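You operate a simulated robot arm through the tools that you are given. There is no shell and no other tool. Be economical: measure what you need, move in short steps, check, and stop when the job is done.

Carry out the task below with a simulated two-armed robot. There is one attempt and no reset: what you move stays moved.

Task
Carry the two-handled blank to the drier and switch it on.
Fine: free both blank clamps first; at 1.5 kg and 24 cm across it is carried with both hands.
Where things are to end (x, y in the base frame): blank with two handles within 40 mm of [650, 880].

Only the result counts: the job must be done as asked and must still hold three seconds after the hand-in. Knocking over, shifting, dropping, spilling or breaking anything else fails it.

Robot
Two 6-joint arms with two-finger grippers on one trunk, on a base that drives. Base frame: it is fixed to the floor where the robot stands at the start and does not move with it; the origin is under the middle of the robot, x ahead of it, y to its left, z up; the surface under the hand at the start is at about z = 800. Units: mm, rad, N and s.
The left shoulder is at the start at [30, 178, 963], the right one opposite. With the tool pointing down near the work surface each hand reaches from about 420 to 840 mm from the robot's upright axis, wherever it stands, measured 20 degrees to its own side. Places, roughly: blank clamp with the red knob [500, 200, 900]; blank clamp with the yellow knob [500, 0, 900]; drier [600, 900, 900]; drier switch [500, 700, 800]; tray latch [500, 900, 900]. Payload 2.54 kg a hand.
Tool frame (each hand has its own): the origin (TCP) lies between the finger pads and is the grasp point; the fingertips stand 30 mm ahead of it; z points along the fingers, y is the line along which they close. Largest opening 116 mm; the body of the gripper starts 95 mm behind the TCP.
Orientation is that of the tool frame in the base frame, as a unit quaternion [x, y, z, w]. With the fingers straight down and closing along the base's y, the tool's x points along the base's -x, its y along +y and its z along -z.

Tools
- The arms move only by the tool apply_moves. It takes "left_deltas", "right_deltas" or both (then of equal length, played together; a hand with none holds still); each is a list that holds one entry, the list of rows, each a list of 6 numbers: the shift along the base's x, y, z in mm, then the turn, a rotation vector about the base's x, y, z in rad. In form: [[[dx, dy, dz, wx, wy, wz], ...]]. A call has 1 to 8 rows; each row shifts and turns the commanded pose from where the row before left it. "left_gripper" and "right_gripper" are, for a hand that has rows, the finger opening in mm, from 0 to 116, set as the call begins (left out, the last holds). Rows are played at 5 a second. More than 50 mm and 0.15 rad between two rows, or a gripper value outside its range, and nothing of the call is played. Where a pose cannot be reached the arm comes as near as it can. A force on the tool above 40 N (or 10 N above the force at the start of the call, whichever is more), or a blocked arm, ends the call early, and 0.2 s more pass. The fingers move at their own pace (about 153 mm/s each) and stop on an object; they squeeze with about 35 N. The grip force told is the motor's: it shows also when the fingers shut on nothing. Time passes only in rows, and 0.2 s behind the last, so rows that do not move let the fingers close. The reply holds the time, the measured pose of the TCP, the force on the tool along the base axes, the opening and the grip force, in the units named above and with some noise, with the torque about the TCP (base axes, N m) and any sound that the robot's microphone picked up.
- Cameras (640 x 400 px; columns grow to the right, rows downward): "scene" is now at [34.6, 31.7, 1680.2]; the picture's right is [0.44, -0.90, 0.00], its down [-0.73, -0.35, -0.59] and it looks along [0.53, 0.26, -0.81] (base axes); focal length 263 px, centre (320, 200). "left" rides on the left gripper at [69, 15, -122] in its tool frame; the picture's right is [-0.21, 0.98, 0.00], its down [-0.83, -0.18, -0.53] and it looks along [-0.52, -0.11, 0.85] (tool axes); focal length 251 px, centre (320, 200). "right" rides on the right gripper at [69, -15, -122] in its tool frame; the picture's right is [0.21, 0.98, 0.00], its down [-0.83, 0.18, -0.53] and it looks along [-0.52, 0.11, 0.85] (tool axes); focal length 251 px, centre (320, 200). There is no depth. A picture from a camera that has moved, and an enlarged one, comes with that camera's place and axes in the base frame and with its lens.
- capture(camera): a new picture of that camera. No time passes.
- slide_trunk(by): slides the trunk up (or, below 0, down) by that many mm; the arms and the scene camera ride with it, the base frame stays. It gives what a move gives, with no picture.
- base_move(legs): drives the robot by 1 to 6 legs, each [ahead, left, turn to the left] in mm, mm and rad, along the robot's own axes; the way and the turn of a leg run together, so that a leg with both is an arc; at most 1500 mm and 3.142 rad a leg. The arms and the cameras ride along, it lands a little off, and it stops where it bumps. It gives what a move gives.
- head_to(pan, tilt): turns the head with the scene camera to pan (to the left, within 2.496 rad either way) and tilt (down, from -0.506 to 1.204), counted from straight ahead of the robot. It gives what a move gives.
- zoom(camera, box): a new picture of the part [left, top, right, bottom] of that camera's present view, enlarged. No time passes.
- job_done(): hands the job in; it is judged then, once.

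Work in short steps. Places have to be worked out from the pictures, the camera data and where the tool is seen: move nearer, look again, correct. Check each grasp and each placing, and mend what went wrong. You have 120 turns and 88 pictures in all, those below and enlarged ones among them. Open the grippers and draw the arms clear of the work before you hand the job in, unless the task says otherwise; then end with one line.

The tools are called after ">>>" by a JSON object that holds its "fn" and its "kwargs". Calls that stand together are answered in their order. apply_moves: Moves the arms, as the interface text tells. Its arguments: {"type":"object","properties":{"left_deltas":{"type":"array","items":{"type":"array","items":{"type":"array","items":{"type":"number"}}}},"left_gripper":{"type":"number"},"right_deltas":{"type":"array","items":{"type":"array","items":{"type":"array","items":{"type":"number"}}}},"right_gripper":{"type":"number"}},"required":[]} The other tools are called the same way: slide_trunk (by) slides the trunk up or down; base_move (legs) drives the base; head_to (pan, tilt) turns the head that bears the scene camera; capture (camera) takes a picture; zoom (camera, box) takes an enlarged picture of a part of a camera's view; job_done () hands the job in.

At the start:

```text
time: 0.0
left_tcp_pos: [366.8, 400.3, 1151.5]
left_tcp_rot: [0.0, 1.0, 0.0, 0.0]
left_wrist_force: [0.0, -0.3, -0.1]
left_ft_torque: [0.0, -0.01, -0.02]
left_finger_gap: 116.0
left_gripper_force: 0.1
right_tcp_pos: [610.5, 18.1, 1173.8]
right_tcp_rot: [0.0, 1.0, -0.001, -0.001]
right_wrist_force: [0.3, -0.5, 0.3]
right_ft_torque: [-0.02, 0.01, 0.03]
right_finger_gap: 116.0
right_gripper_force: 0.1
trunk travel left (down, up): [-175.0, 365.0]
robot x, y, heading: [0.1, 1.0, 0.003]
head pan, tilt: [0.456, 0.939]
```

scene: 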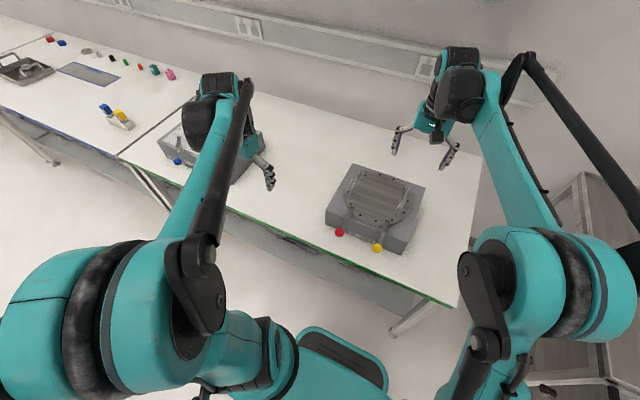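
right: 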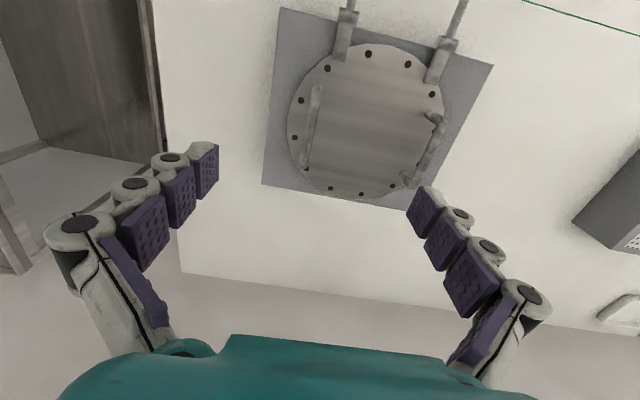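
left: 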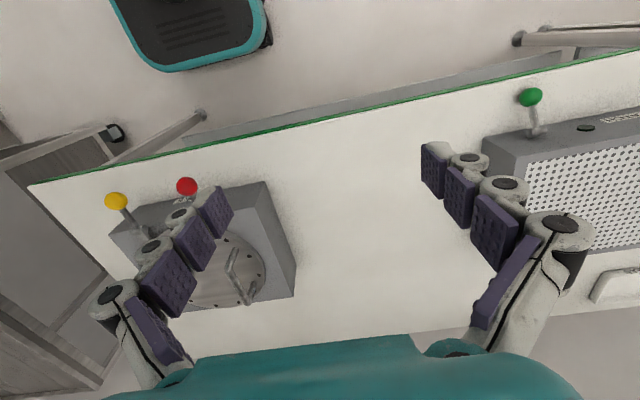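

The blank lies on a block with two lever clamps (red, yellow knobs) on the near side. I zoom in on them and on the drier.

>>> {"fn": "zoom", "kwargs": {"camera": "scene", "box": [300, 140, 460, 270]}}

>>> {"fn": "zoom", "kwargs": {"camera": "left", "box": [90, 150, 310, 320]}}

>>> {"fn": "zoom", "kwargs": {"camera": "left", "box": [440, 50, 640, 320]}}

```text
3.08 times, centred on (380, 205) of scene
camera zoom: at [34.6, 31.7, 1680.2], right [0.44, -0.9, 0.0], down [-0.73, -0.35, -0.59], along [0.53, 0.26, -0.81], focal length 810 px, centre (135, 185)
```

zoom: 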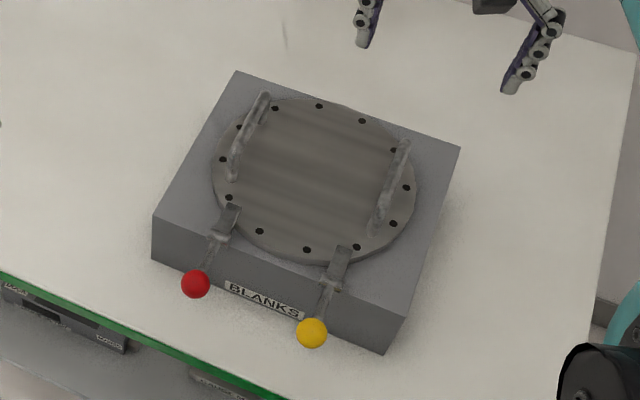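

```text
2.35 times, centred on (200, 235) of left
camera zoom: at [296.9, 414.0, 1272.7], right [0.21, 0.98, 0.0], down [0.83, -0.18, 0.53], along [0.52, -0.11, -0.85], focal length 592 px, centre (602, 118)
```

zoom: 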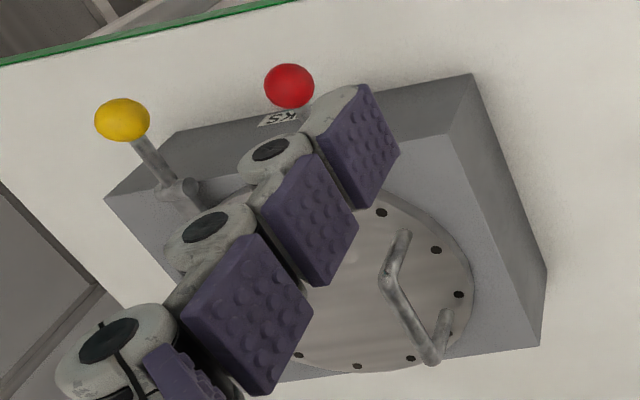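

```text
1.48 times, centred on (540, 185) of left
camera zoom: at [296.9, 414.0, 1272.7], right [0.21, 0.98, 0.0], down [0.83, -0.18, 0.53], along [0.52, -0.11, -0.85], focal length 372 px, centre (-6, 222)
```

zoom: 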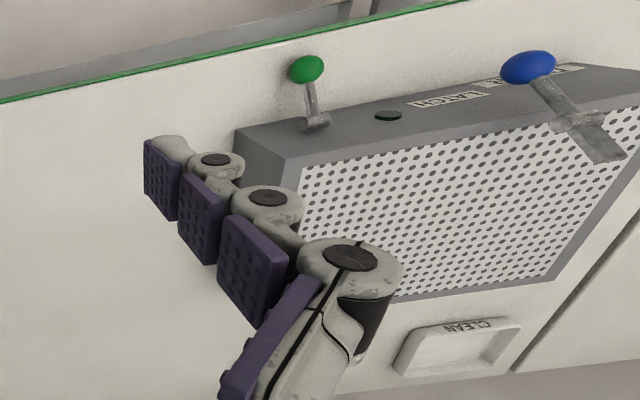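

Red knob works out to about (443,163,919), yellow (443,31,919). I'll look closer at the clamp mechanism and the drier's front.

>>> {"fn": "zoom", "kwargs": {"camera": "right", "box": [260, 0, 500, 200]}}

>>> {"fn": "head_to", "kwargs": {"pan": 0.95, "tilt": 0.75}}

>>> {"fn": "capture", "kwargs": {"camera": "scene"}}

```text
2.00 times, centred on (380, 100) of right
camera zoom: at [543.6, 4.2, 1296.1], right [-0.21, 0.98, 0.0], down [0.83, 0.18, 0.53], along [0.52, 0.11, -0.85], focal length 503 px, centre (200, 400)
```

zoom: 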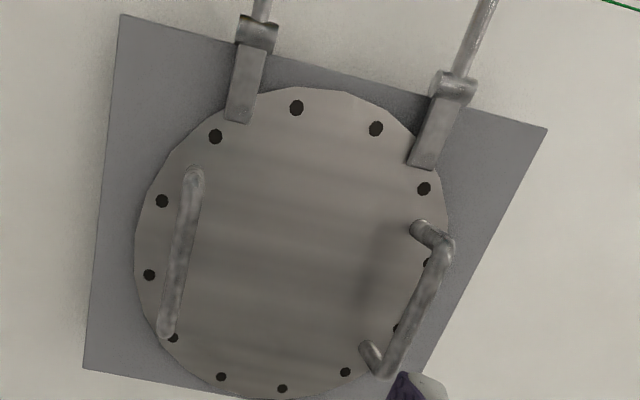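

```text
time: 0.9
left_tcp_pos: [367.1, 400.7, 1152.9]
left_tcp_rot: [0.001, 1.0, 0.0, -0.001]
left_wrist_force: [-0.2, 0.6, 0.5]
left_ft_torque: [0.03, -0.01, -0.01]
left_finger_gap: 116.3
left_gripper_force: 0.0
right_tcp_pos: [611.7, 19.2, 1172.7]
right_tcp_rot: [0.001, 1.0, -0.001, 0.001]
right_wrist_force: [0.1, -1.0, 1.0]
right_ft_torque: [0.03, 0.01, -0.02]
right_finger_gap: 115.8
right_gripper_force: 0.1
trunk travel left (down, up): [-175.0, 365.0]
robot x, y, heading: [-1.1, -1.5, 0.001]
head pan, tilt: [0.949, 0.75]
```

```text
80 pictures are left
camera scene: at [17.1, 66.8, 1694.9], right [0.81, -0.58, 0.0], down [-0.4, -0.55, -0.73], along [0.43, 0.59, -0.68], focal length 263 px, centre (320, 200)
```

scene: 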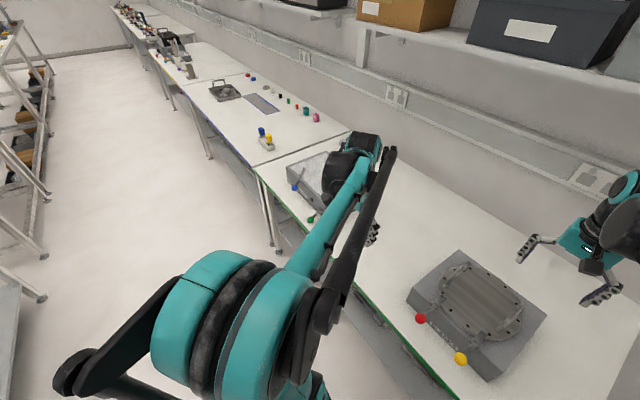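

The clamps are levers pivoting on hubs along y at about (509, y, 905), so pushing the knob down should lift the bar. I bring the left hand above the red knob to look closely.

>>> {"fn": "apply_moves", "kwargs": {"left_deltas": [[[13, -39, -24, 0, 0, 0], [13, -39, -24, 0, 0, 0], [13, -39, -24, 0, 0, 0], [13, -39, -24, 0, 0, 0], [12, -39, -24, 0, 0, 0], [12, -40, -24, 0, 0, 0], [0, 0, 0, 0, 0, 0]]], "left_gripper": 80}}

>>> {"fn": "capture", "kwargs": {"camera": "left"}}

>>> {"fn": "head_to", "kwargs": {"pan": 0.3, "tilt": 0.95}}

>>> {"fn": "capture", "kwargs": {"camera": "scene"}}

```text
time: 2.5
left_tcp_pos: [443.1, 164.3, 1006.7]
left_tcp_rot: [0.0, 1.0, 0.0, 0.0]
left_wrist_force: [-0.2, 0.7, -0.5]
left_ft_torque: [-0.02, -0.04, 0.0]
left_finger_gap: 79.6
left_gripper_force: 0.1
right_tcp_pos: [611.1, 19.2, 1173.1]
right_tcp_rot: [0.001, 1.0, 0.0, -0.001]
right_wrist_force: [-0.3, -0.4, -0.4]
right_ft_torque: [-0.03, -0.03, 0.01]
right_finger_gap: 116.2
right_gripper_force: 0.1
trunk travel left (down, up): [-175.0, 365.0]
robot x, y, heading: [-2.0, 0.2, 0.0]
head pan, tilt: [0.949, 0.75]
```

```text
79 pictures are left
camera left: at [373.6, 178.7, 1127.1], right [0.21, 0.98, 0.0], down [0.83, -0.18, 0.53], along [0.52, -0.11, -0.85], focal length 251 px, centre (320, 200)
```

left: 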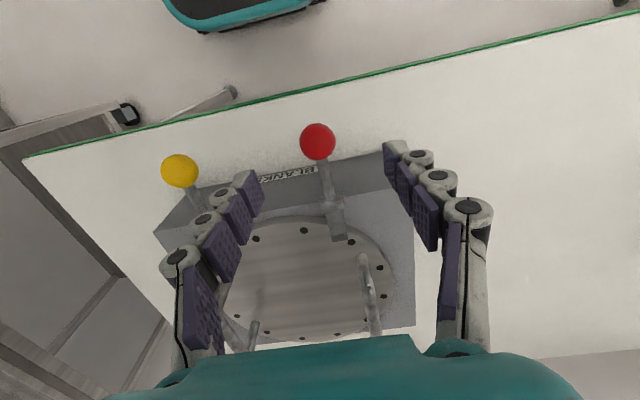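

```text
time: 3.6
left_tcp_pos: [443.2, 164.7, 1005.8]
left_tcp_rot: [0.001, 1.0, -0.001, -0.001]
left_wrist_force: [0.4, 0.4, -0.2]
left_ft_torque: [0.01, 0.0, 0.02]
left_finger_gap: 79.9
left_gripper_force: 0.0
right_tcp_pos: [611.4, 18.7, 1173.4]
right_tcp_rot: [0.0, 1.0, 0.0, 0.0]
right_wrist_force: [0.1, -0.5, 0.7]
right_ft_torque: [0.01, -0.01, 0.0]
right_finger_gap: 115.8
right_gripper_force: 0.1
trunk travel left (down, up): [-175.0, 365.0]
robot x, y, heading: [-1.3, -0.6, -0.001]
head pan, tilt: [0.3, 0.949]
```

```text
78 pictures are left
camera scene: at [38.3, 21.0, 1679.4], right [0.3, -0.96, 0.0], down [-0.78, -0.24, -0.58], along [0.56, 0.17, -0.81], focal length 263 px, centre (320, 200)
```

scene: 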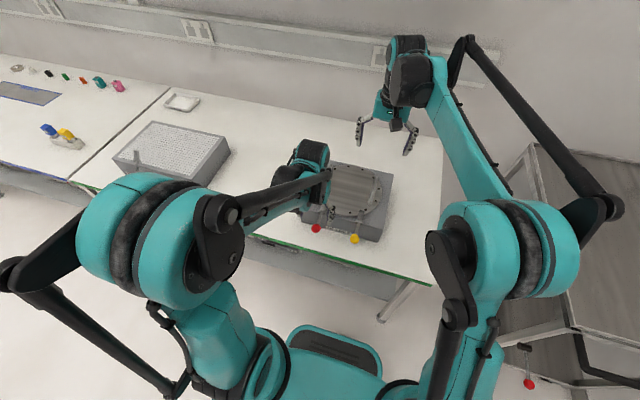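

>>> {"fn": "zoom", "kwargs": {"camera": "left", "box": [250, 110, 410, 250]}}

```text
2.86 times, centred on (330, 180) of left
camera zoom: at [374.1, 178.6, 1127.3], right [0.21, 0.98, 0.0], down [0.83, -0.18, 0.53], along [0.52, -0.11, -0.85], focal length 718 px, centre (291, 257)
```

zoom: 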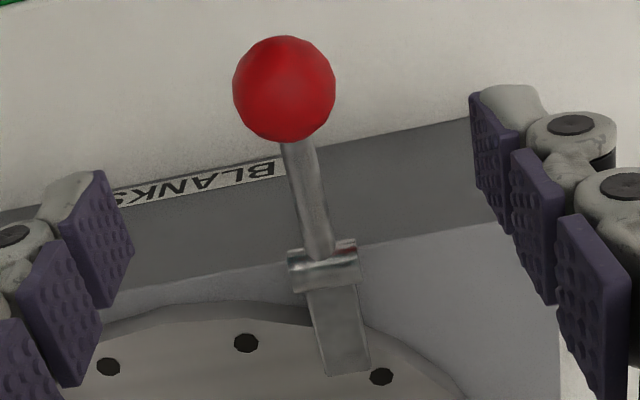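

Hub about (510,163,916), knob ball 31 mm at (443,163,919). I descend with open fingers and close on the ball.

>>> {"fn": "apply_moves", "kwargs": {"left_deltas": [[[0, -1, -40, 0, 0, 0], [0, -1, -37, 0, 0, 0], [0, 0, 0, 0, 0, 0]]], "left_gripper": 80}}

>>> {"fn": "apply_moves", "kwargs": {"left_deltas": [[[0, 0, 0, 0, 0, 0], [0, 0, 0, 0, 0, 0]]], "left_gripper": 20}}

>>> {"fn": "capture", "kwargs": {"camera": "left"}}

```text
time: 4.4
left_tcp_pos: [441.7, 163.2, 930.3]
left_tcp_rot: [0.0, 1.0, 0.0, 0.0]
left_wrist_force: [-0.3, -0.7, 0.3]
left_ft_torque: [0.02, -0.01, 0.01]
left_finger_gap: 80.0
left_gripper_force: 0.0
right_tcp_pos: [611.5, 17.0, 1174.0]
right_tcp_rot: [0.0, 1.0, 0.001, 0.0]
right_wrist_force: [-0.1, 0.3, 0.1]
right_ft_torque: [0.03, -0.01, 0.02]
right_finger_gap: 116.0
right_gripper_force: 0.0
trunk travel left (down, up): [-175.0, 365.0]
robot x, y, heading: [3.7, 3.9, 0.004]
head pan, tilt: [0.3, 0.949]
```

```text
time: 5.0
left_tcp_pos: [443.1, 161.7, 928.9]
left_tcp_rot: [0.001, 1.0, 0.0, 0.0]
left_wrist_force: [0.3, -11.1, -3.5]
left_ft_torque: [-0.25, 0.24, -0.08]
left_finger_gap: 29.8
left_gripper_force: 44.9
right_tcp_pos: [611.4, 17.2, 1172.4]
right_tcp_rot: [-0.001, 1.0, -0.001, 0.0]
right_wrist_force: [-0.8, 0.4, -0.5]
right_ft_torque: [-0.02, -0.03, 0.01]
right_finger_gap: 115.7
right_gripper_force: 0.1
trunk travel left (down, up): [-175.0, 365.0]
robot x, y, heading: [-0.5, -4.7, 0.002]
head pan, tilt: [0.3, 0.949]
```

```text
76 pictures are left
camera left: at [372.7, 176.1, 1051.0], right [0.22, 0.98, 0.0], down [0.83, -0.18, 0.53], along [0.52, -0.12, -0.85], focal length 251 px, centre (320, 200)
```

left: 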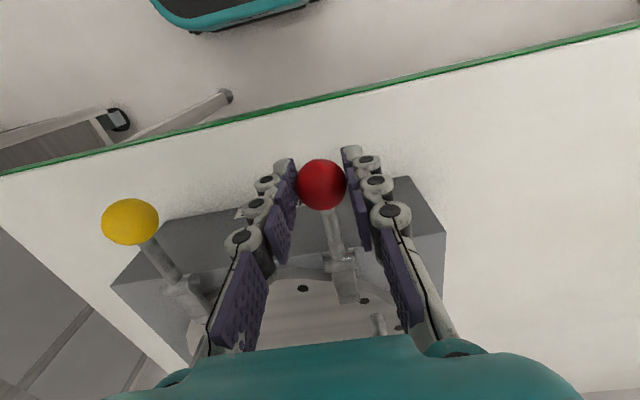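

Knob is gripped (gap 29.8). I try a short push down along the arc.

>>> {"fn": "apply_moves", "kwargs": {"left_deltas": [[[0, -1, -4, 0, 0, 0], [0, 0, -5, 0, 0, 0], [1, 0, -6, 0, 0, 0]]]}}

```text
time: 5.8
left_tcp_pos: [444.1, 161.1, 915.5]
left_tcp_rot: [-0.001, 1.0, 0.0, 0.0]
left_wrist_force: [-4.1, -6.6, 16.4]
left_ft_torque: [-0.12, -1.07, -0.05]
left_finger_gap: 30.4
left_gripper_force: 45.0
right_tcp_pos: [609.5, 18.3, 1174.7]
right_tcp_rot: [0.0, 1.0, 0.0, 0.001]
right_wrist_force: [1.2, 0.4, 0.2]
right_ft_torque: [-0.04, 0.0, 0.01]
right_finger_gap: 116.0
right_gripper_force: 0.0
trunk travel left (down, up): [-175.0, 365.0]
robot x, y, heading: [-0.8, -3.7, -0.001]
head pan, tilt: [0.3, 0.949]
```

>>> {"fn": "zoom", "kwargs": {"camera": "left", "box": [240, 130, 420, 330]}}

```text
2.00 times, centred on (330, 230) of left
camera zoom: at [373.3, 175.8, 1037.6], right [0.21, 0.98, 0.0], down [0.83, -0.18, 0.53], along [0.52, -0.11, -0.85], focal length 503 px, centre (300, 140)
```

zoom: 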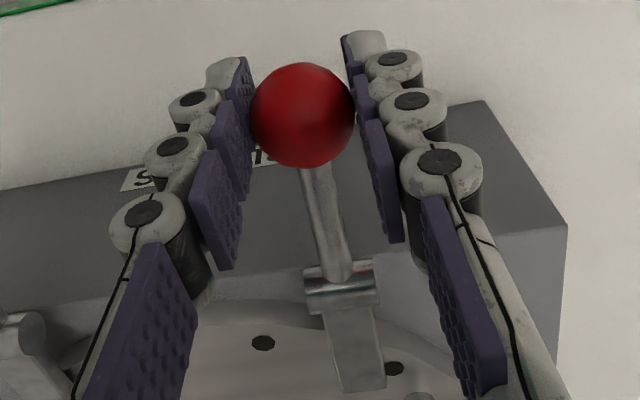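

The knob follows the hand. I continue along the arc about the hub.

>>> {"fn": "apply_moves", "kwargs": {"left_deltas": [[[2, 0, -6, 0, 0, 0], [2, 0, -6, 0, 0, 0], [2, 0, -5, 0, 0, 0], [3, 0, -6, 0, 0, 0], [3, 0, -5, 0, 0, 0], [3, 0, -5, 0, 0, 0]]]}}

>>> {"fn": "zoom", "kwargs": {"camera": "left", "box": [240, 130, 420, 330]}}

```text
time: 7.2
left_tcp_pos: [456.5, 162.3, 882.4]
left_tcp_rot: [-0.001, 1.0, 0.0, 0.0]
left_wrist_force: [-26.7, -1.0, -2.4]
left_ft_torque: [0.04, -0.78, 0.03]
left_finger_gap: 29.9
left_gripper_force: 45.4
right_tcp_pos: [609.7, 19.0, 1174.6]
right_tcp_rot: [0.001, 1.0, 0.0, 0.0]
right_wrist_force: [0.6, -0.6, -0.8]
right_ft_torque: [-0.02, 0.0, 0.04]
right_finger_gap: 116.3
right_gripper_force: 0.1
trunk travel left (down, up): [-175.0, 365.0]
robot x, y, heading: [1.8, -0.4, -0.006]
head pan, tilt: [0.3, 0.949]
```

```text
2.00 times, centred on (330, 230) of left
camera zoom: at [386.1, 175.8, 1004.0], right [0.21, 0.98, 0.0], down [0.83, -0.18, 0.53], along [0.52, -0.11, -0.85], focal length 503 px, centre (300, 140)
```

zoom: 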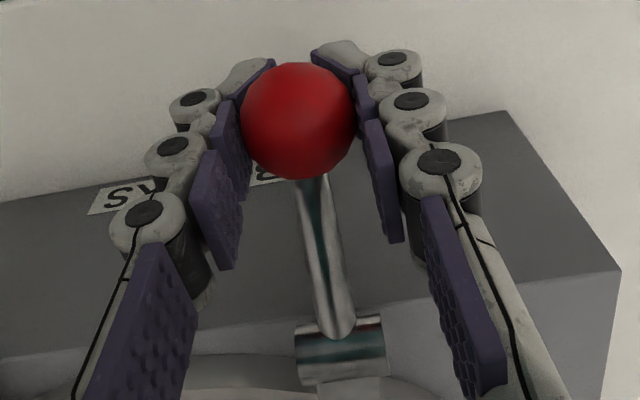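

The lever is turning and the bar is rising; the x force says I lead a little in x. Continue mostly downward.

>>> {"fn": "apply_moves", "kwargs": {"left_deltas": [[[-2, 0, -5, 0, 0, 0], [1, 0, -5, 0, 0, 0], [3, 0, -5, 0, 0, 0], [3, 0, -4, 0, 0, 0], [3, 0, -4, 0, 0, 0]]]}}

>>> {"fn": "capture", "kwargs": {"camera": "left"}}

```text
time: 8.4
left_tcp_pos: [465.5, 163.3, 859.1]
left_tcp_rot: [0.0, 1.0, 0.0, 0.001]
left_wrist_force: [-0.1, 1.5, 15.9]
left_ft_torque: [-0.05, -0.75, 0.0]
left_finger_gap: 29.4
left_gripper_force: 45.6
right_tcp_pos: [610.6, 19.0, 1174.7]
right_tcp_rot: [0.0, 1.0, 0.0, 0.0]
right_wrist_force: [-0.6, 0.4, -0.8]
right_ft_torque: [0.02, 0.03, -0.02]
right_finger_gap: 116.0
right_gripper_force: 0.1
trunk travel left (down, up): [-175.0, 365.0]
robot x, y, heading: [0.3, -2.0, -0.0]
head pan, tilt: [0.3, 0.949]
```

```text
73 pictures are left
camera left: at [395.4, 175.8, 980.6], right [0.21, 0.98, 0.0], down [0.83, -0.18, 0.53], along [0.52, -0.11, -0.85], focal length 251 px, centre (320, 200)
```

left: 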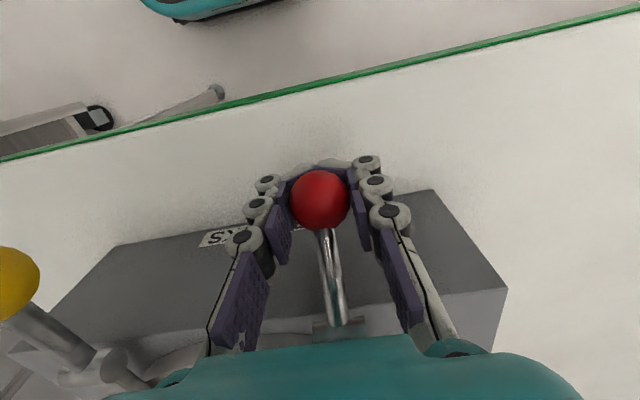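

About 50° turned already. I go on until the limit.

>>> {"fn": "apply_moves", "kwargs": {"left_deltas": [[[3, 0, -4, 0, 0, 0], [4, 0, -4, 0, 0, 0], [4, 0, -3, 0, 0, 0], [4, 0, -3, 0, 0, 0]]]}}

```text
time: 9.4
left_tcp_pos: [475.7, 161.2, 847.1]
left_tcp_rot: [0.001, 1.0, 0.0, 0.0]
left_wrist_force: [-19.0, -1.7, 20.1]
left_ft_torque: [0.02, -0.55, -0.03]
left_finger_gap: 29.4
left_gripper_force: 44.7
right_tcp_pos: [607.6, 17.9, 1174.2]
right_tcp_rot: [-0.001, 1.0, 0.0, 0.001]
right_wrist_force: [0.3, 1.3, 1.0]
right_ft_torque: [0.01, 0.0, -0.02]
right_finger_gap: 115.9
right_gripper_force: 0.0
trunk travel left (down, up): [-175.0, 365.0]
robot x, y, heading: [-1.9, 1.3, 0.002]
head pan, tilt: [0.3, 0.949]
```

>>> {"fn": "zoom", "kwargs": {"camera": "right", "box": [260, 0, 500, 200]}}

```text
2.00 times, centred on (380, 100) of right
camera zoom: at [540.2, 3.6, 1297.8], right [-0.21, 0.98, 0.0], down [0.82, 0.18, 0.54], along [0.52, 0.12, -0.84], focal length 503 px, centre (200, 400)
```

zoom: 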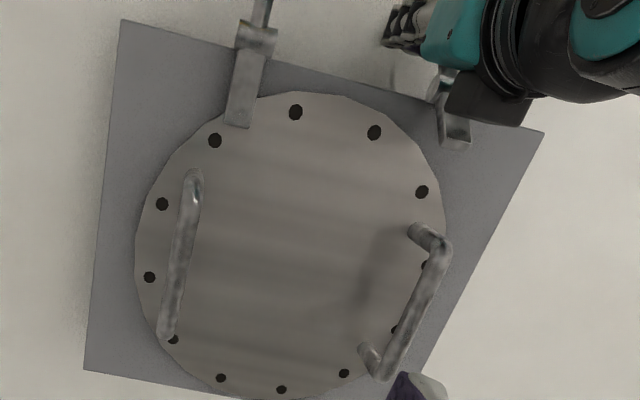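

The red bar is off the blank. I release and see whether it stays up.

>>> {"fn": "apply_moves", "kwargs": {"left_deltas": [[[-2, 0, 1, 0, 0, 0], [0, 0, 0, 0, 0, 0], [-6, 0, 20, 0, 0, 0], [-4, 0, 40, 0, 0, 0], [0, 0, 45, 0, 0, 0], [0, 0, 30, 0, 0, 0]]], "left_gripper": 70}}

>>> {"fn": "capture", "kwargs": {"camera": "left"}}

```text
time: 10.8
left_tcp_pos: [469.6, 160.6, 984.0]
left_tcp_rot: [0.001, 1.0, 0.0, -0.001]
left_wrist_force: [0.1, -0.1, -0.1]
left_ft_torque: [0.03, -0.01, -0.01]
left_finger_gap: 69.9
left_gripper_force: 0.1
right_tcp_pos: [610.8, 18.6, 1174.3]
right_tcp_rot: [0.0, 1.0, 0.0, 0.0]
right_wrist_force: [-0.1, 0.3, 0.4]
right_ft_torque: [0.0, 0.0, -0.01]
right_finger_gap: 116.0
right_gripper_force: 0.1
trunk travel left (down, up): [-175.0, 365.0]
robot x, y, heading: [-0.3, -0.0, -0.004]
head pan, tilt: [0.3, 0.949]
```

```text
71 pictures are left
camera left: at [399.4, 174.9, 1105.3], right [0.21, 0.98, 0.0], down [0.83, -0.18, 0.53], along [0.52, -0.11, -0.85], focal length 251 px, centre (320, 200)
```

left: 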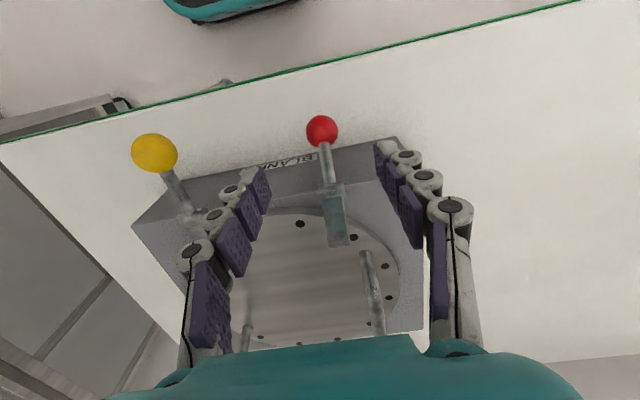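

The red lever stays at ~52°. Now the yellow one with the same (left) hand.

>>> {"fn": "apply_moves", "kwargs": {"left_deltas": [[[-9, -43, 0, 0, 0, 0], [-9, -43, 0, 0, 0, 0], [-8, -43, 0, 0, 0, 0], [0, 0, 0, 0, 0, 0]]]}}

>>> {"fn": "capture", "kwargs": {"camera": "left"}}

```text
time: 11.8
left_tcp_pos: [444.3, 32.0, 983.5]
left_tcp_rot: [0.0, 1.0, -0.001, -0.001]
left_wrist_force: [0.2, -0.2, 0.3]
left_ft_torque: [-0.02, -0.01, 0.01]
left_finger_gap: 69.9
left_gripper_force: 0.1
right_tcp_pos: [611.6, 20.6, 1174.6]
right_tcp_rot: [0.0, 1.0, -0.001, 0.0]
right_wrist_force: [-0.2, 0.7, -0.2]
right_ft_torque: [0.0, -0.01, 0.0]
right_finger_gap: 115.7
right_gripper_force: 0.1
trunk travel left (down, up): [-175.0, 365.0]
robot x, y, heading: [-2.4, 1.9, -0.002]
head pan, tilt: [0.3, 0.949]
```

```text
70 pictures are left
camera left: at [375.3, 46.2, 1104.7], right [0.21, 0.98, 0.0], down [0.83, -0.18, 0.53], along [0.52, -0.12, -0.85], focal length 251 px, centre (320, 200)
```

left: 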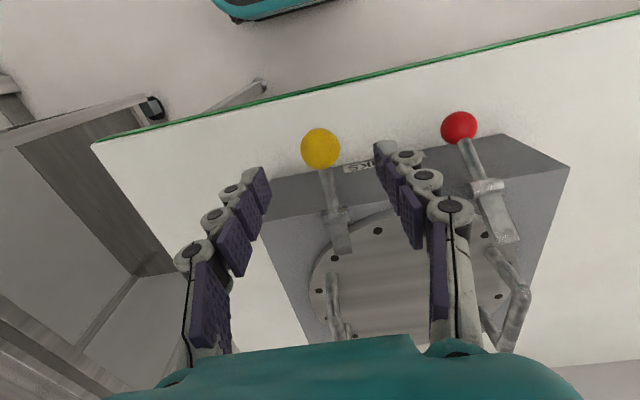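

Yellow knob at (443,30,919). Descend, grip, and push along the same arc (corrected for the lead in x).

>>> {"fn": "apply_moves", "kwargs": {"left_deltas": [[[0, -1, -30, 0, 0, 0], [-1, -1, -26, 0, 0, 0], [0, 0, 0, 0, 0, 0]]], "left_gripper": 70}}

>>> {"fn": "apply_moves", "kwargs": {"left_deltas": [[[0, 0, 0, 0, 0, 0], [0, 0, 0, 0, 0, 0]]], "left_gripper": 20}}

>>> {"fn": "apply_moves", "kwargs": {"left_deltas": [[[0, 0, -5, 0, 0, 0], [0, 0, -5, 0, 0, 0], [1, 0, -6, 0, 0, 0], [1, 0, -6, 0, 0, 0], [2, 0, -6, 0, 0, 0], [2, 0, -5, 0, 0, 0], [2, 0, -6, 0, 0, 0]]]}}

```text
time: 12.6
left_tcp_pos: [442.5, 30.1, 926.6]
left_tcp_rot: [0.0, 1.0, 0.001, 0.001]
left_wrist_force: [-0.1, 0.6, 0.2]
left_ft_torque: [0.0, -0.01, 0.02]
left_finger_gap: 69.9
left_gripper_force: 0.0
right_tcp_pos: [611.2, 19.0, 1174.2]
right_tcp_rot: [0.001, 1.0, 0.0, 0.0]
right_wrist_force: [0.3, 0.3, 0.3]
right_ft_torque: [0.01, 0.0, 0.01]
right_finger_gap: 115.9
right_gripper_force: 0.1
trunk travel left (down, up): [-175.0, 365.0]
robot x, y, heading: [3.8, 0.3, 0.005]
head pan, tilt: [0.3, 0.949]
```

```text
time: 13.2
left_tcp_pos: [443.5, 30.7, 925.8]
left_tcp_rot: [0.0, 1.0, -0.001, 0.0]
left_wrist_force: [1.7, 8.6, 1.1]
left_ft_torque: [0.15, 0.03, 0.04]
left_finger_gap: 30.0
left_gripper_force: 44.7
right_tcp_pos: [611.4, 21.3, 1173.5]
right_tcp_rot: [0.0, 1.0, -0.001, 0.0]
right_wrist_force: [-0.3, -0.2, 0.2]
right_ft_torque: [0.0, 0.02, -0.03]
right_finger_gap: 115.9
right_gripper_force: 0.0
trunk travel left (down, up): [-175.0, 365.0]
robot x, y, heading: [-1.2, 2.2, -0.002]
head pan, tilt: [0.3, 0.949]
```

```text
time: 14.8
left_tcp_pos: [449.4, 31.7, 887.3]
left_tcp_rot: [-0.001, 1.0, 0.0, 0.0]
left_wrist_force: [-14.6, 7.1, 5.9]
left_ft_torque: [-0.03, -0.7, 0.06]
left_finger_gap: 29.8
left_gripper_force: 45.4
right_tcp_pos: [610.4, 19.8, 1173.6]
right_tcp_rot: [-0.001, 1.0, -0.001, 0.001]
right_wrist_force: [-0.2, 0.3, 0.2]
right_ft_torque: [0.03, -0.02, 0.03]
right_finger_gap: 116.0
right_gripper_force: 0.0
trunk travel left (down, up): [-175.0, 365.0]
robot x, y, heading: [-0.6, -1.4, 0.002]
head pan, tilt: [0.3, 0.949]
```

Smooth motion; continuing further down the arc.

>>> {"fn": "apply_moves", "kwargs": {"left_deltas": [[[1, 0, -6, 0, 0, 0], [2, 0, -5, 0, 0, 0], [3, 0, -5, 0, 0, 0], [3, 0, -4, 0, 0, 0], [3, 0, -4, 0, 0, 0], [3, 0, -4, 0, 0, 0]]]}}

>>> {"fn": "apply_moves", "kwargs": {"left_deltas": [[[4, 0, -4, 0, 0, 0], [4, 0, -4, 0, 0, 0], [4, 0, -3, 0, 0, 0], [4, 0, -3, 0, 0, 0], [4, 0, -3, 0, 0, 0]]]}}

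>>> {"fn": "capture", "kwargs": {"camera": "left"}}

```text
time: 16.2
left_tcp_pos: [467.0, 32.5, 859.4]
left_tcp_rot: [0.0, 1.0, 0.0, 0.0]
left_wrist_force: [1.3, 9.7, 1.3]
left_ft_torque: [-0.1, -0.06, -0.03]
left_finger_gap: 30.8
left_gripper_force: 5.4
right_tcp_pos: [611.9, 19.2, 1173.6]
right_tcp_rot: [0.0, 1.0, -0.001, 0.0]
right_wrist_force: [0.2, 0.1, 0.5]
right_ft_torque: [-0.02, 0.01, 0.0]
right_finger_gap: 115.8
right_gripper_force: 0.0
trunk travel left (down, up): [-175.0, 365.0]
robot x, y, heading: [1.8, -1.4, -0.001]
head pan, tilt: [0.3, 0.949]
```

```text
time: 17.4
left_tcp_pos: [481.9, 31.0, 844.0]
left_tcp_rot: [0.001, 1.0, 0.0, 0.0]
left_wrist_force: [-33.7, 6.3, 9.9]
left_ft_torque: [-0.05, -1.19, 0.04]
left_finger_gap: 30.1
left_gripper_force: 44.5
right_tcp_pos: [608.2, 20.2, 1175.8]
right_tcp_rot: [0.0, 1.0, 0.0, 0.002]
right_wrist_force: [0.7, 0.0, 0.5]
right_ft_torque: [0.02, 0.0, -0.03]
right_finger_gap: 115.8
right_gripper_force: 0.1
trunk travel left (down, up): [-175.0, 365.0]
robot x, y, heading: [0.9, -0.4, -0.003]
head pan, tilt: [0.3, 0.949]
```

```text
69 pictures are left
camera left: at [412.2, 45.1, 965.3], right [0.22, 0.98, 0.0], down [0.83, -0.18, 0.53], along [0.52, -0.12, -0.85], focal length 251 px, centre (320, 200)
```

left: 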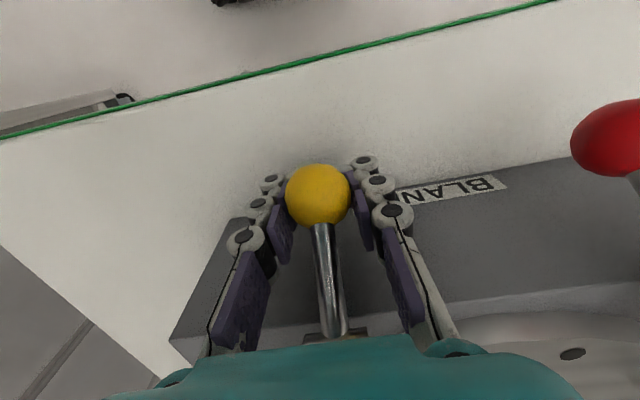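

Resistance at x (−34 N) shows the stop. I release upward and look.

>>> {"fn": "apply_moves", "kwargs": {"left_deltas": [[[-4, 0, 1, 0, 0, 0], [0, 0, 0, 0, 0, 0], [-6, 0, 20, 0, 0, 0], [-4, 0, 40, 0, 0, 0], [0, 0, 45, 0, 0, 0], [0, 40, 30, 0, 0, 0]]], "left_gripper": 70}}

>>> {"fn": "capture", "kwargs": {"camera": "left"}}

>>> {"fn": "zoom", "kwargs": {"camera": "right", "box": [260, 0, 500, 200]}}

```text
time: 18.8
left_tcp_pos: [470.0, 71.3, 975.4]
left_tcp_rot: [0.0, 1.0, -0.001, -0.001]
left_wrist_force: [0.3, 1.1, -0.5]
left_ft_torque: [-0.08, -0.01, 0.01]
left_finger_gap: 69.9
left_gripper_force: 0.0
right_tcp_pos: [611.0, 20.5, 1174.3]
right_tcp_rot: [0.0, 1.0, 0.0, 0.0]
right_wrist_force: [0.6, 0.1, 0.4]
right_ft_torque: [-0.03, 0.0, 0.02]
right_finger_gap: 116.2
right_gripper_force: 0.0
trunk travel left (down, up): [-175.0, 365.0]
robot x, y, heading: [0.1, 0.7, -0.001]
head pan, tilt: [0.3, 0.949]
```

```text
68 pictures are left
camera left: at [401.0, 85.1, 1096.3], right [0.21, 0.98, 0.0], down [0.83, -0.18, 0.53], along [0.52, -0.12, -0.84], focal length 251 px, centre (320, 200)
```

left: 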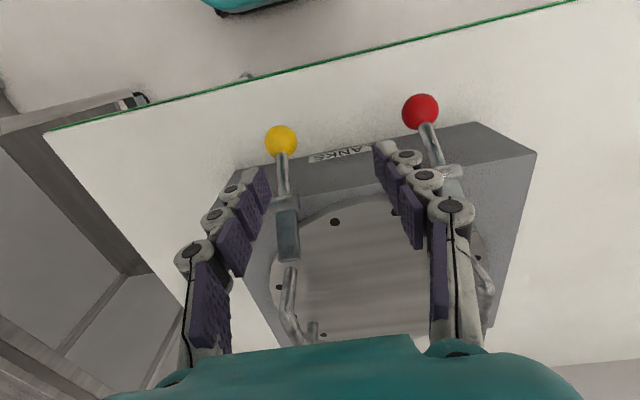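

```text
2.00 times, centred on (380, 100) of right
camera zoom: at [542.7, 5.9, 1296.4], right [-0.21, 0.98, 0.0], down [0.83, 0.18, 0.53], along [0.52, 0.11, -0.85], focal length 503 px, centre (200, 400)
```

zoom: 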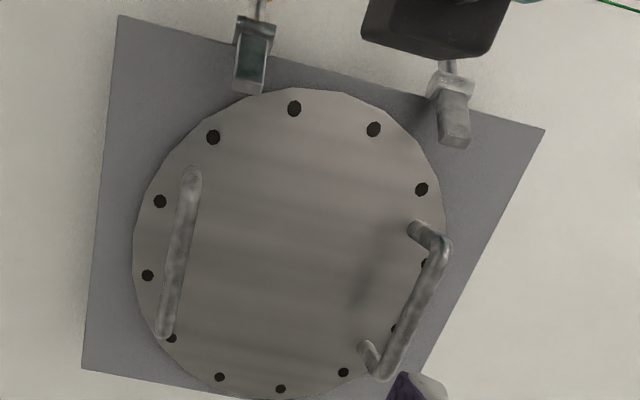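

Both bars are up and clear of the blank. Triangulating: handle bars run along x at z≈957, left at y≈185, right at y≈12, centre x≈646, plate top ≈908. Now I look at the drier with the scene camera.

>>> {"fn": "head_to", "kwargs": {"pan": 0.7, "tilt": 0.8}}

>>> {"fn": "capture", "kwargs": {"camera": "scene"}}

```text
time: 19.6
left_tcp_pos: [472.3, 69.2, 974.7]
left_tcp_rot: [0.0, 1.0, 0.0, 0.0]
left_wrist_force: [-0.1, 0.3, -0.3]
left_ft_torque: [0.01, 0.02, -0.01]
left_finger_gap: 69.9
left_gripper_force: 0.1
right_tcp_pos: [611.0, 18.0, 1173.2]
right_tcp_rot: [0.001, 1.0, 0.0, 0.0]
right_wrist_force: [0.5, 0.6, 0.2]
right_ft_torque: [-0.01, 0.01, 0.0]
right_finger_gap: 115.9
right_gripper_force: 0.0
trunk travel left (down, up): [-175.0, 365.0]
robot x, y, heading: [-0.6, 3.3, -0.001]
head pan, tilt: [0.7, 0.799]
```

```text
66 pictures are left
camera scene: at [30.5, 51.5, 1690.9], right [0.64, -0.77, 0.0], down [-0.55, -0.46, -0.7], along [0.53, 0.45, -0.72], focal length 263 px, centre (320, 200)
```

scene: 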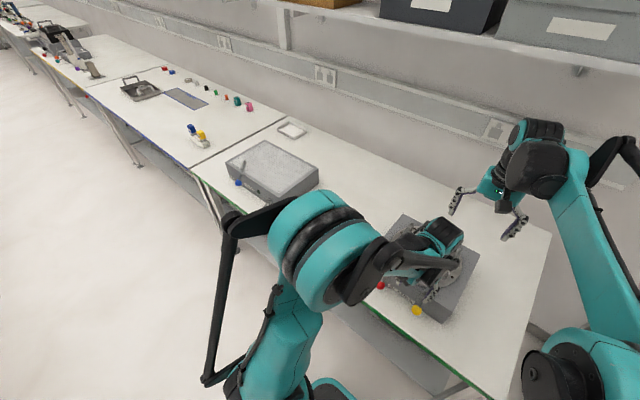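

I move the left hand over to y≈450 for a close view of the drier front.

>>> {"fn": "apply_moves", "kwargs": {"left_deltas": [[[0, 20, 45, 0, 0, 0], [0, 30, 40, 0, 0, 0], [0, 49, 8, 0, 0, 0], [0, 50, 0, 0, 0, 0], [0, 50, 0, 0, 0, 0], [0, 50, 0, 0, 0, 0], [0, 50, 0, 0, 0, 0], [0, 50, 0, 0, 0, 0]]]}}

>>> {"fn": "apply_moves", "kwargs": {"left_deltas": [[[0, 50, 0, 0, 0, 0], [0, 50, 0, 0, 0, 0], [0, 50, 0, 0, 0, 0], [0, 50, 0, 0, 0, 0], [0, 0, 0, 0, 0, 0]]]}}

>>> {"fn": "capture", "kwargs": {"camera": "left"}}

```text
time: 21.4
left_tcp_pos: [474.5, 419.9, 1069.1]
left_tcp_rot: [0.0, 1.0, -0.001, -0.001]
left_wrist_force: [0.1, 0.3, -0.3]
left_ft_torque: [-0.04, -0.01, 0.01]
left_finger_gap: 69.8
left_gripper_force: 0.1
right_tcp_pos: [612.7, 19.4, 1172.9]
right_tcp_rot: [0.0, 1.0, -0.001, 0.001]
right_wrist_force: [0.5, -0.1, -0.3]
right_ft_torque: [-0.05, -0.03, -0.01]
right_finger_gap: 115.9
right_gripper_force: 0.1
trunk travel left (down, up): [-175.0, 365.0]
robot x, y, heading: [-2.2, 0.2, -0.002]
head pan, tilt: [0.7, 0.799]
```

```text
time: 22.6
left_tcp_pos: [468.4, 619.4, 1074.1]
left_tcp_rot: [-0.001, 1.0, 0.0, 0.0]
left_wrist_force: [0.5, -0.3, -0.4]
left_ft_torque: [0.03, -0.01, 0.01]
left_finger_gap: 70.0
left_gripper_force: 0.0
right_tcp_pos: [611.2, 17.1, 1173.3]
right_tcp_rot: [0.0, 1.0, 0.0, 0.001]
right_wrist_force: [0.4, -0.6, -0.8]
right_ft_torque: [0.05, -0.01, 0.01]
right_finger_gap: 115.5
right_gripper_force: 0.0
trunk travel left (down, up): [-175.0, 365.0]
robot x, y, heading: [-0.6, -2.2, 0.003]
head pan, tilt: [0.7, 0.799]
```

```text
65 pictures are left
camera left: at [399.0, 633.1, 1195.3], right [0.22, 0.98, 0.0], down [0.83, -0.18, 0.53], along [0.52, -0.11, -0.85], focal length 251 px, centre (320, 200)
```

left: 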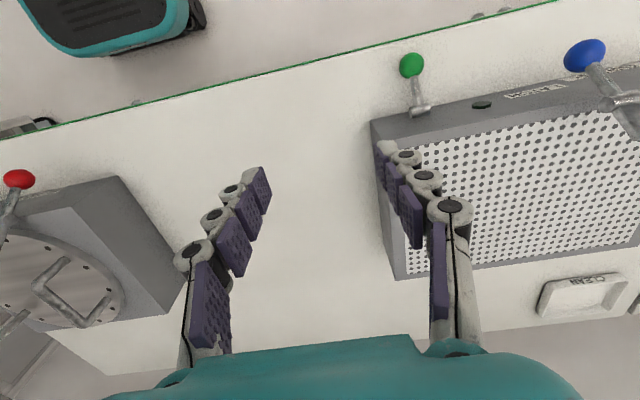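

>>> {"fn": "zoom", "kwargs": {"camera": "left", "box": [370, 20, 640, 290]}}

>>> {"fn": "zoom", "kwargs": {"camera": "left", "box": [380, 30, 540, 130]}}

>>> {"fn": "zoom", "kwargs": {"camera": "left", "box": [500, 30, 640, 140]}}

```text
1.48 times, centred on (505, 155) of left
camera zoom: at [399.0, 633.1, 1195.3], right [0.22, 0.98, 0.0], down [0.83, -0.18, 0.53], along [0.52, -0.11, -0.85], focal length 372 px, centre (46, 267)
```

zoom: 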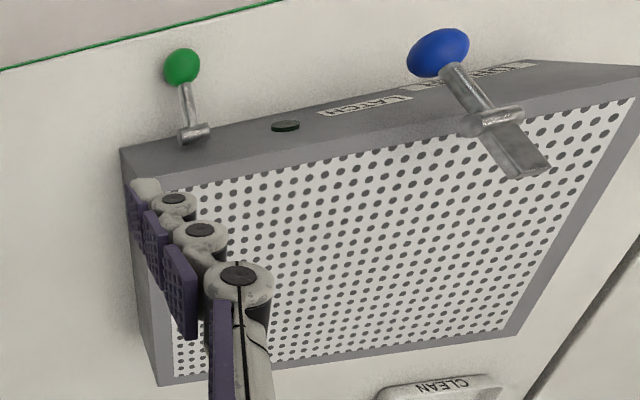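

```text
4.00 times, centred on (460, 80) of left
camera zoom: at [399.0, 633.1, 1195.3], right [0.22, 0.98, 0.0], down [0.83, -0.18, 0.53], along [0.52, -0.11, -0.85], focal length 1006 px, centre (-240, 680)
```

zoom: 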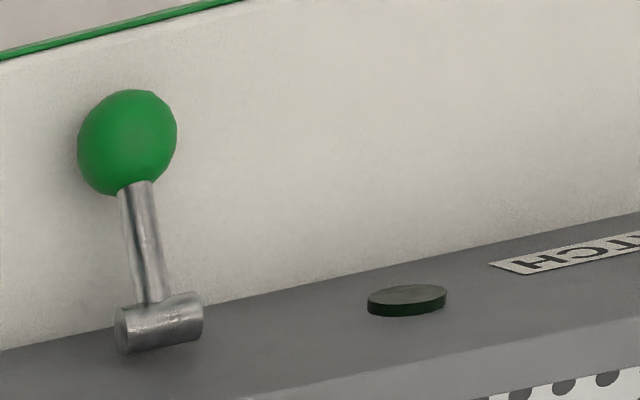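

```text
3.64 times, centred on (570, 85) of left
camera zoom: at [399.0, 633.1, 1195.3], right [0.22, 0.98, 0.0], down [0.83, -0.18, 0.53], along [0.52, -0.11, -0.85], focal length 914 px, centre (-589, 618)
```

zoom: 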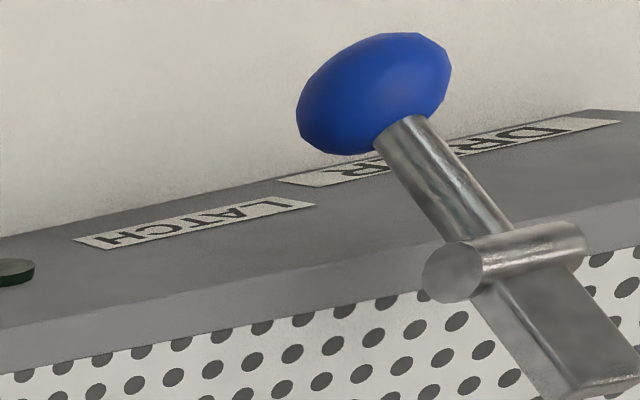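

Drier understood: green lever is the switch at about (449,747,821); the blue latch bar I'd leave alone. Now I bring both hands above the blank's handles.

>>> {"fn": "apply_moves", "kwargs": {"left_deltas": [[[17, -44, 0, 0, 0, 0], [17, -44, 0, 0, 0, 0], [17, -44, 0, 0, 0, 0], [17, -44, 0, 0, 0, 0], [17, -44, 0, 0, 0, 0]]], "left_gripper": 60}}

>>> {"fn": "apply_moves", "kwargs": {"left_deltas": [[[18, -43, -4, 0, 0, 0], [18, -43, 0, 0, 0, 0], [18, -43, 0, 0, 0, 0], [18, -43, 0, 0, 0, 0], [18, -43, 0, 0, 0, 0], [0, 0, 0, 0, 0, 0]]], "right_deltas": [[[7, -1, -20, 0, 0, 0], [7, -1, -20, 0, 0, 0], [7, -1, -20, 0, 0, 0], [7, -1, -20, 0, 0, 0], [7, -2, -20, 0, 0, 0], [0, 0, 0, 0, 0, 0]]], "left_gripper": 60, "right_gripper": 60}}

>>> {"fn": "capture", "kwargs": {"camera": "left"}}

>>> {"fn": "capture", "kwargs": {"camera": "right"}}

```text
time: 23.8
left_tcp_pos: [557.5, 396.8, 1070.3]
left_tcp_rot: [0.0, 1.0, 0.001, -0.001]
left_wrist_force: [0.3, 0.0, -0.5]
left_ft_torque: [0.06, -0.03, -0.02]
left_finger_gap: 60.3
left_gripper_force: 0.0
right_tcp_pos: [611.3, 17.8, 1172.3]
right_tcp_rot: [0.0, 1.0, 0.0, 0.0]
right_wrist_force: [-0.3, -1.1, 0.3]
right_ft_torque: [0.01, 0.04, -0.02]
right_finger_gap: 116.0
right_gripper_force: 0.1
trunk travel left (down, up): [-175.0, 365.0]
robot x, y, heading: [0.6, 4.7, -0.004]
head pan, tilt: [0.7, 0.799]
```

```text
time: 25.2
left_tcp_pos: [646.1, 185.3, 1067.8]
left_tcp_rot: [0.0, 1.0, 0.0, 0.0]
left_wrist_force: [0.1, 0.8, 0.0]
left_ft_torque: [-0.01, -0.04, -0.01]
left_finger_gap: 60.1
left_gripper_force: 0.1
right_tcp_pos: [646.6, 9.4, 1073.9]
right_tcp_rot: [0.0, 1.0, 0.0, 0.0]
right_wrist_force: [0.4, -0.4, 0.4]
right_ft_torque: [0.01, 0.01, 0.01]
right_finger_gap: 60.1
right_gripper_force: 0.0
trunk travel left (down, up): [-175.0, 365.0]
robot x, y, heading: [-0.5, 4.2, 0.004]
head pan, tilt: [0.7, 0.799]
```

```text
61 pictures are left
camera left: at [575.5, 199.5, 1188.1], right [0.21, 0.98, 0.0], down [0.83, -0.18, 0.53], along [0.52, -0.11, -0.84], focal length 251 px, centre (320, 200)
```

left: 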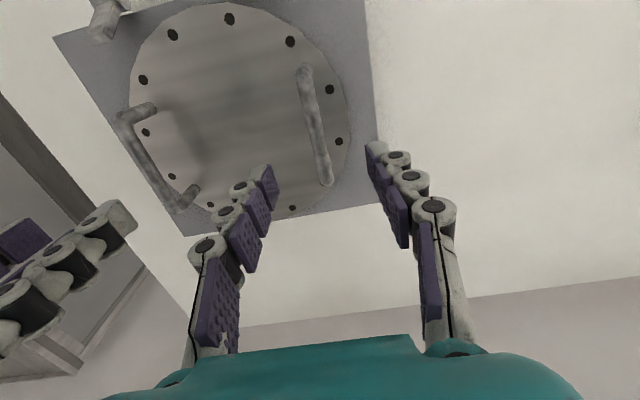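

```text
60 pictures are left
camera right: at [577.7, -5.5, 1196.3], right [-0.21, 0.98, 0.0], down [0.83, 0.18, 0.53], along [0.52, 0.11, -0.85], focal length 251 px, centre (320, 200)
```

right: 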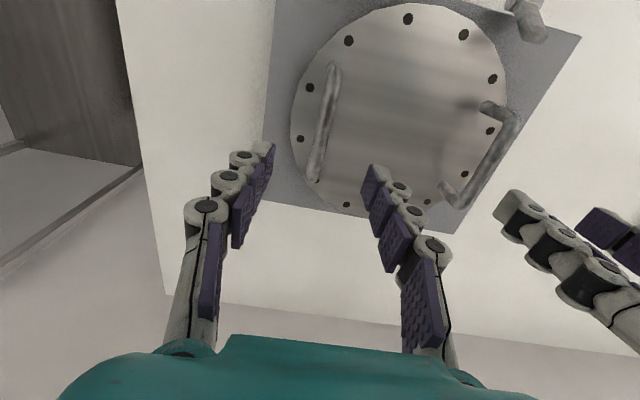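

Handles confirmed: left centre (646,182), right (646,12). Descend both to z≈953.

>>> {"fn": "apply_moves", "kwargs": {"left_deltas": [[[0, -1, -40, 0, 0, 0], [0, -1, -40, 0, 0, 0], [0, 0, -34, 0, 0, 0], [0, 0, 0, 0, 0, 0]]], "right_deltas": [[[0, 1, -40, 0, 0, 0], [0, 1, -40, 0, 0, 0], [0, 0, -40, 0, 0, 0], [0, 0, 0, 0, 0, 0]]]}}

>>> {"fn": "capture", "kwargs": {"camera": "left"}}

>>> {"fn": "capture", "kwargs": {"camera": "right"}}

```text
time: 26.2
left_tcp_pos: [646.4, 181.6, 949.8]
left_tcp_rot: [0.0, 1.0, -0.001, -0.001]
left_wrist_force: [0.1, 0.9, 0.0]
left_ft_torque: [0.0, -0.04, 0.01]
left_finger_gap: 60.1
left_gripper_force: 0.0
right_tcp_pos: [648.0, 12.8, 954.3]
right_tcp_rot: [0.0, 1.0, 0.0, 0.0]
right_wrist_force: [0.1, 0.2, 0.4]
right_ft_torque: [0.05, -0.02, 0.02]
right_finger_gap: 60.1
right_gripper_force: 0.1
trunk travel left (down, up): [-175.0, 365.0]
robot x, y, heading: [1.7, 1.1, 0.002]
head pan, tilt: [0.7, 0.799]
```

```text
59 pictures are left
camera left: at [576.7, 195.6, 1071.6], right [0.21, 0.98, 0.0], down [0.83, -0.18, 0.53], along [0.52, -0.11, -0.85], focal length 251 px, centre (320, 200)
```

left: 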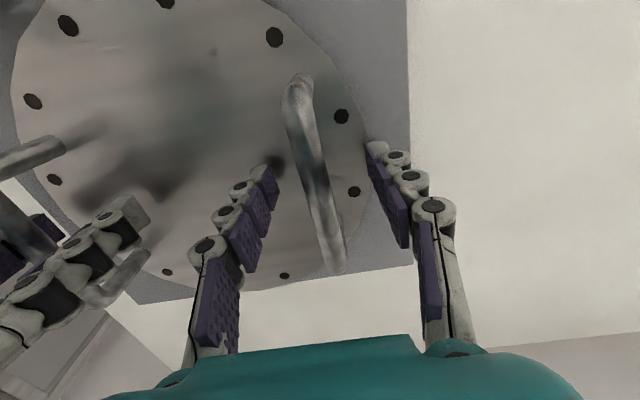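

```text
58 pictures are left
camera right: at [579.2, -1.7, 1076.3], right [-0.21, 0.98, 0.0], down [0.83, 0.18, 0.53], along [0.52, 0.11, -0.85], focal length 251 px, centre (320, 200)
```

right: 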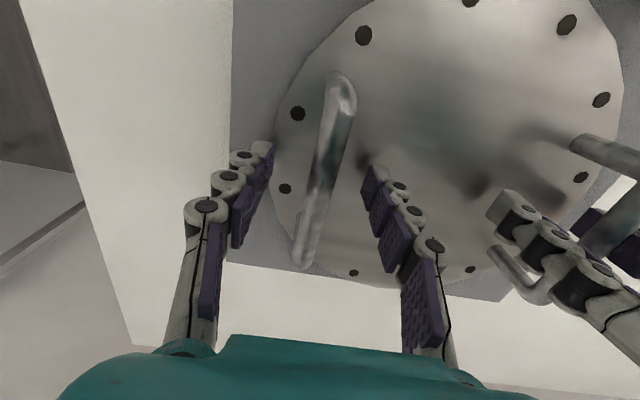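

Both handles are between the fingers; close both grippers.

>>> {"fn": "apply_moves", "kwargs": {"left_deltas": [[[0, 0, 0, 0, 0, 0], [0, 0, 0, 0, 0, 0], [0, 0, 0, 0, 0, 0]]], "right_deltas": [[[0, 0, 0, 0, 0, 0], [0, 0, 0, 0, 0, 0], [0, 0, 0, 0, 0, 0]]], "left_gripper": 0, "right_gripper": 0}}

```text
time: 27.0
left_tcp_pos: [647.2, 181.8, 950.9]
left_tcp_rot: [0.0, 1.0, 0.001, 0.0]
left_wrist_force: [-0.5, 6.9, 0.7]
left_ft_torque: [-0.09, -0.22, -0.02]
left_finger_gap: 11.9
left_gripper_force: 35.0
right_tcp_pos: [647.4, 11.8, 953.1]
right_tcp_rot: [0.0, 1.0, -0.001, 0.0]
right_wrist_force: [-0.5, -9.6, 0.2]
right_ft_torque: [0.09, -0.23, 0.01]
right_finger_gap: 12.0
right_gripper_force: 34.8
trunk travel left (down, up): [-175.0, 365.0]
robot x, y, heading: [1.0, 2.8, 0.002]
head pan, tilt: [0.7, 0.799]
```

Both grip 12 mm bars. I lift slowly with a small +x shift to clear the raised clamp bars.

>>> {"fn": "apply_moves", "kwargs": {"left_deltas": [[[0, 0, 4, 0, 0, 0], [4, 0, 4, 0, 0, 0], [6, 0, 5, 0, 0, 0], [8, 0, 6, 0, 0, 0], [0, 0, 0, 0, 0, 0]]], "right_deltas": [[[0, 0, 4, 0, 0, 0], [4, 0, 4, 0, 0, 0], [6, 0, 5, 0, 0, 0], [8, 0, 6, 0, 0, 0], [0, 0, 0, 0, 0, 0]]]}}

>>> {"fn": "capture", "kwargs": {"camera": "left"}}

```text
time: 28.2
left_tcp_pos: [665.9, 183.2, 970.4]
left_tcp_rot: [-0.001, 1.0, 0.001, -0.001]
left_wrist_force: [-0.3, 24.5, -7.9]
left_ft_torque: [-0.28, 0.05, -0.11]
left_finger_gap: 12.0
left_gripper_force: 34.9
right_tcp_pos: [666.4, 13.4, 971.6]
right_tcp_rot: [0.001, 1.0, -0.001, 0.0]
right_wrist_force: [0.1, -25.5, -8.6]
right_ft_torque: [0.25, -0.09, -0.03]
right_finger_gap: 12.0
right_gripper_force: 35.3
trunk travel left (down, up): [-175.0, 365.0]
robot x, y, heading: [-0.8, 1.5, 0.001]
head pan, tilt: [0.7, 0.799]
```

```text
57 pictures are left
camera left: at [596.5, 197.3, 1091.8], right [0.21, 0.98, 0.0], down [0.83, -0.18, 0.53], along [0.52, -0.11, -0.85], focal length 251 px, centre (320, 200)
```

left: 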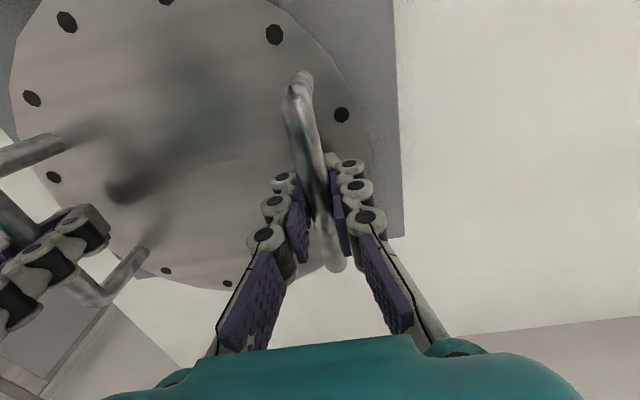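

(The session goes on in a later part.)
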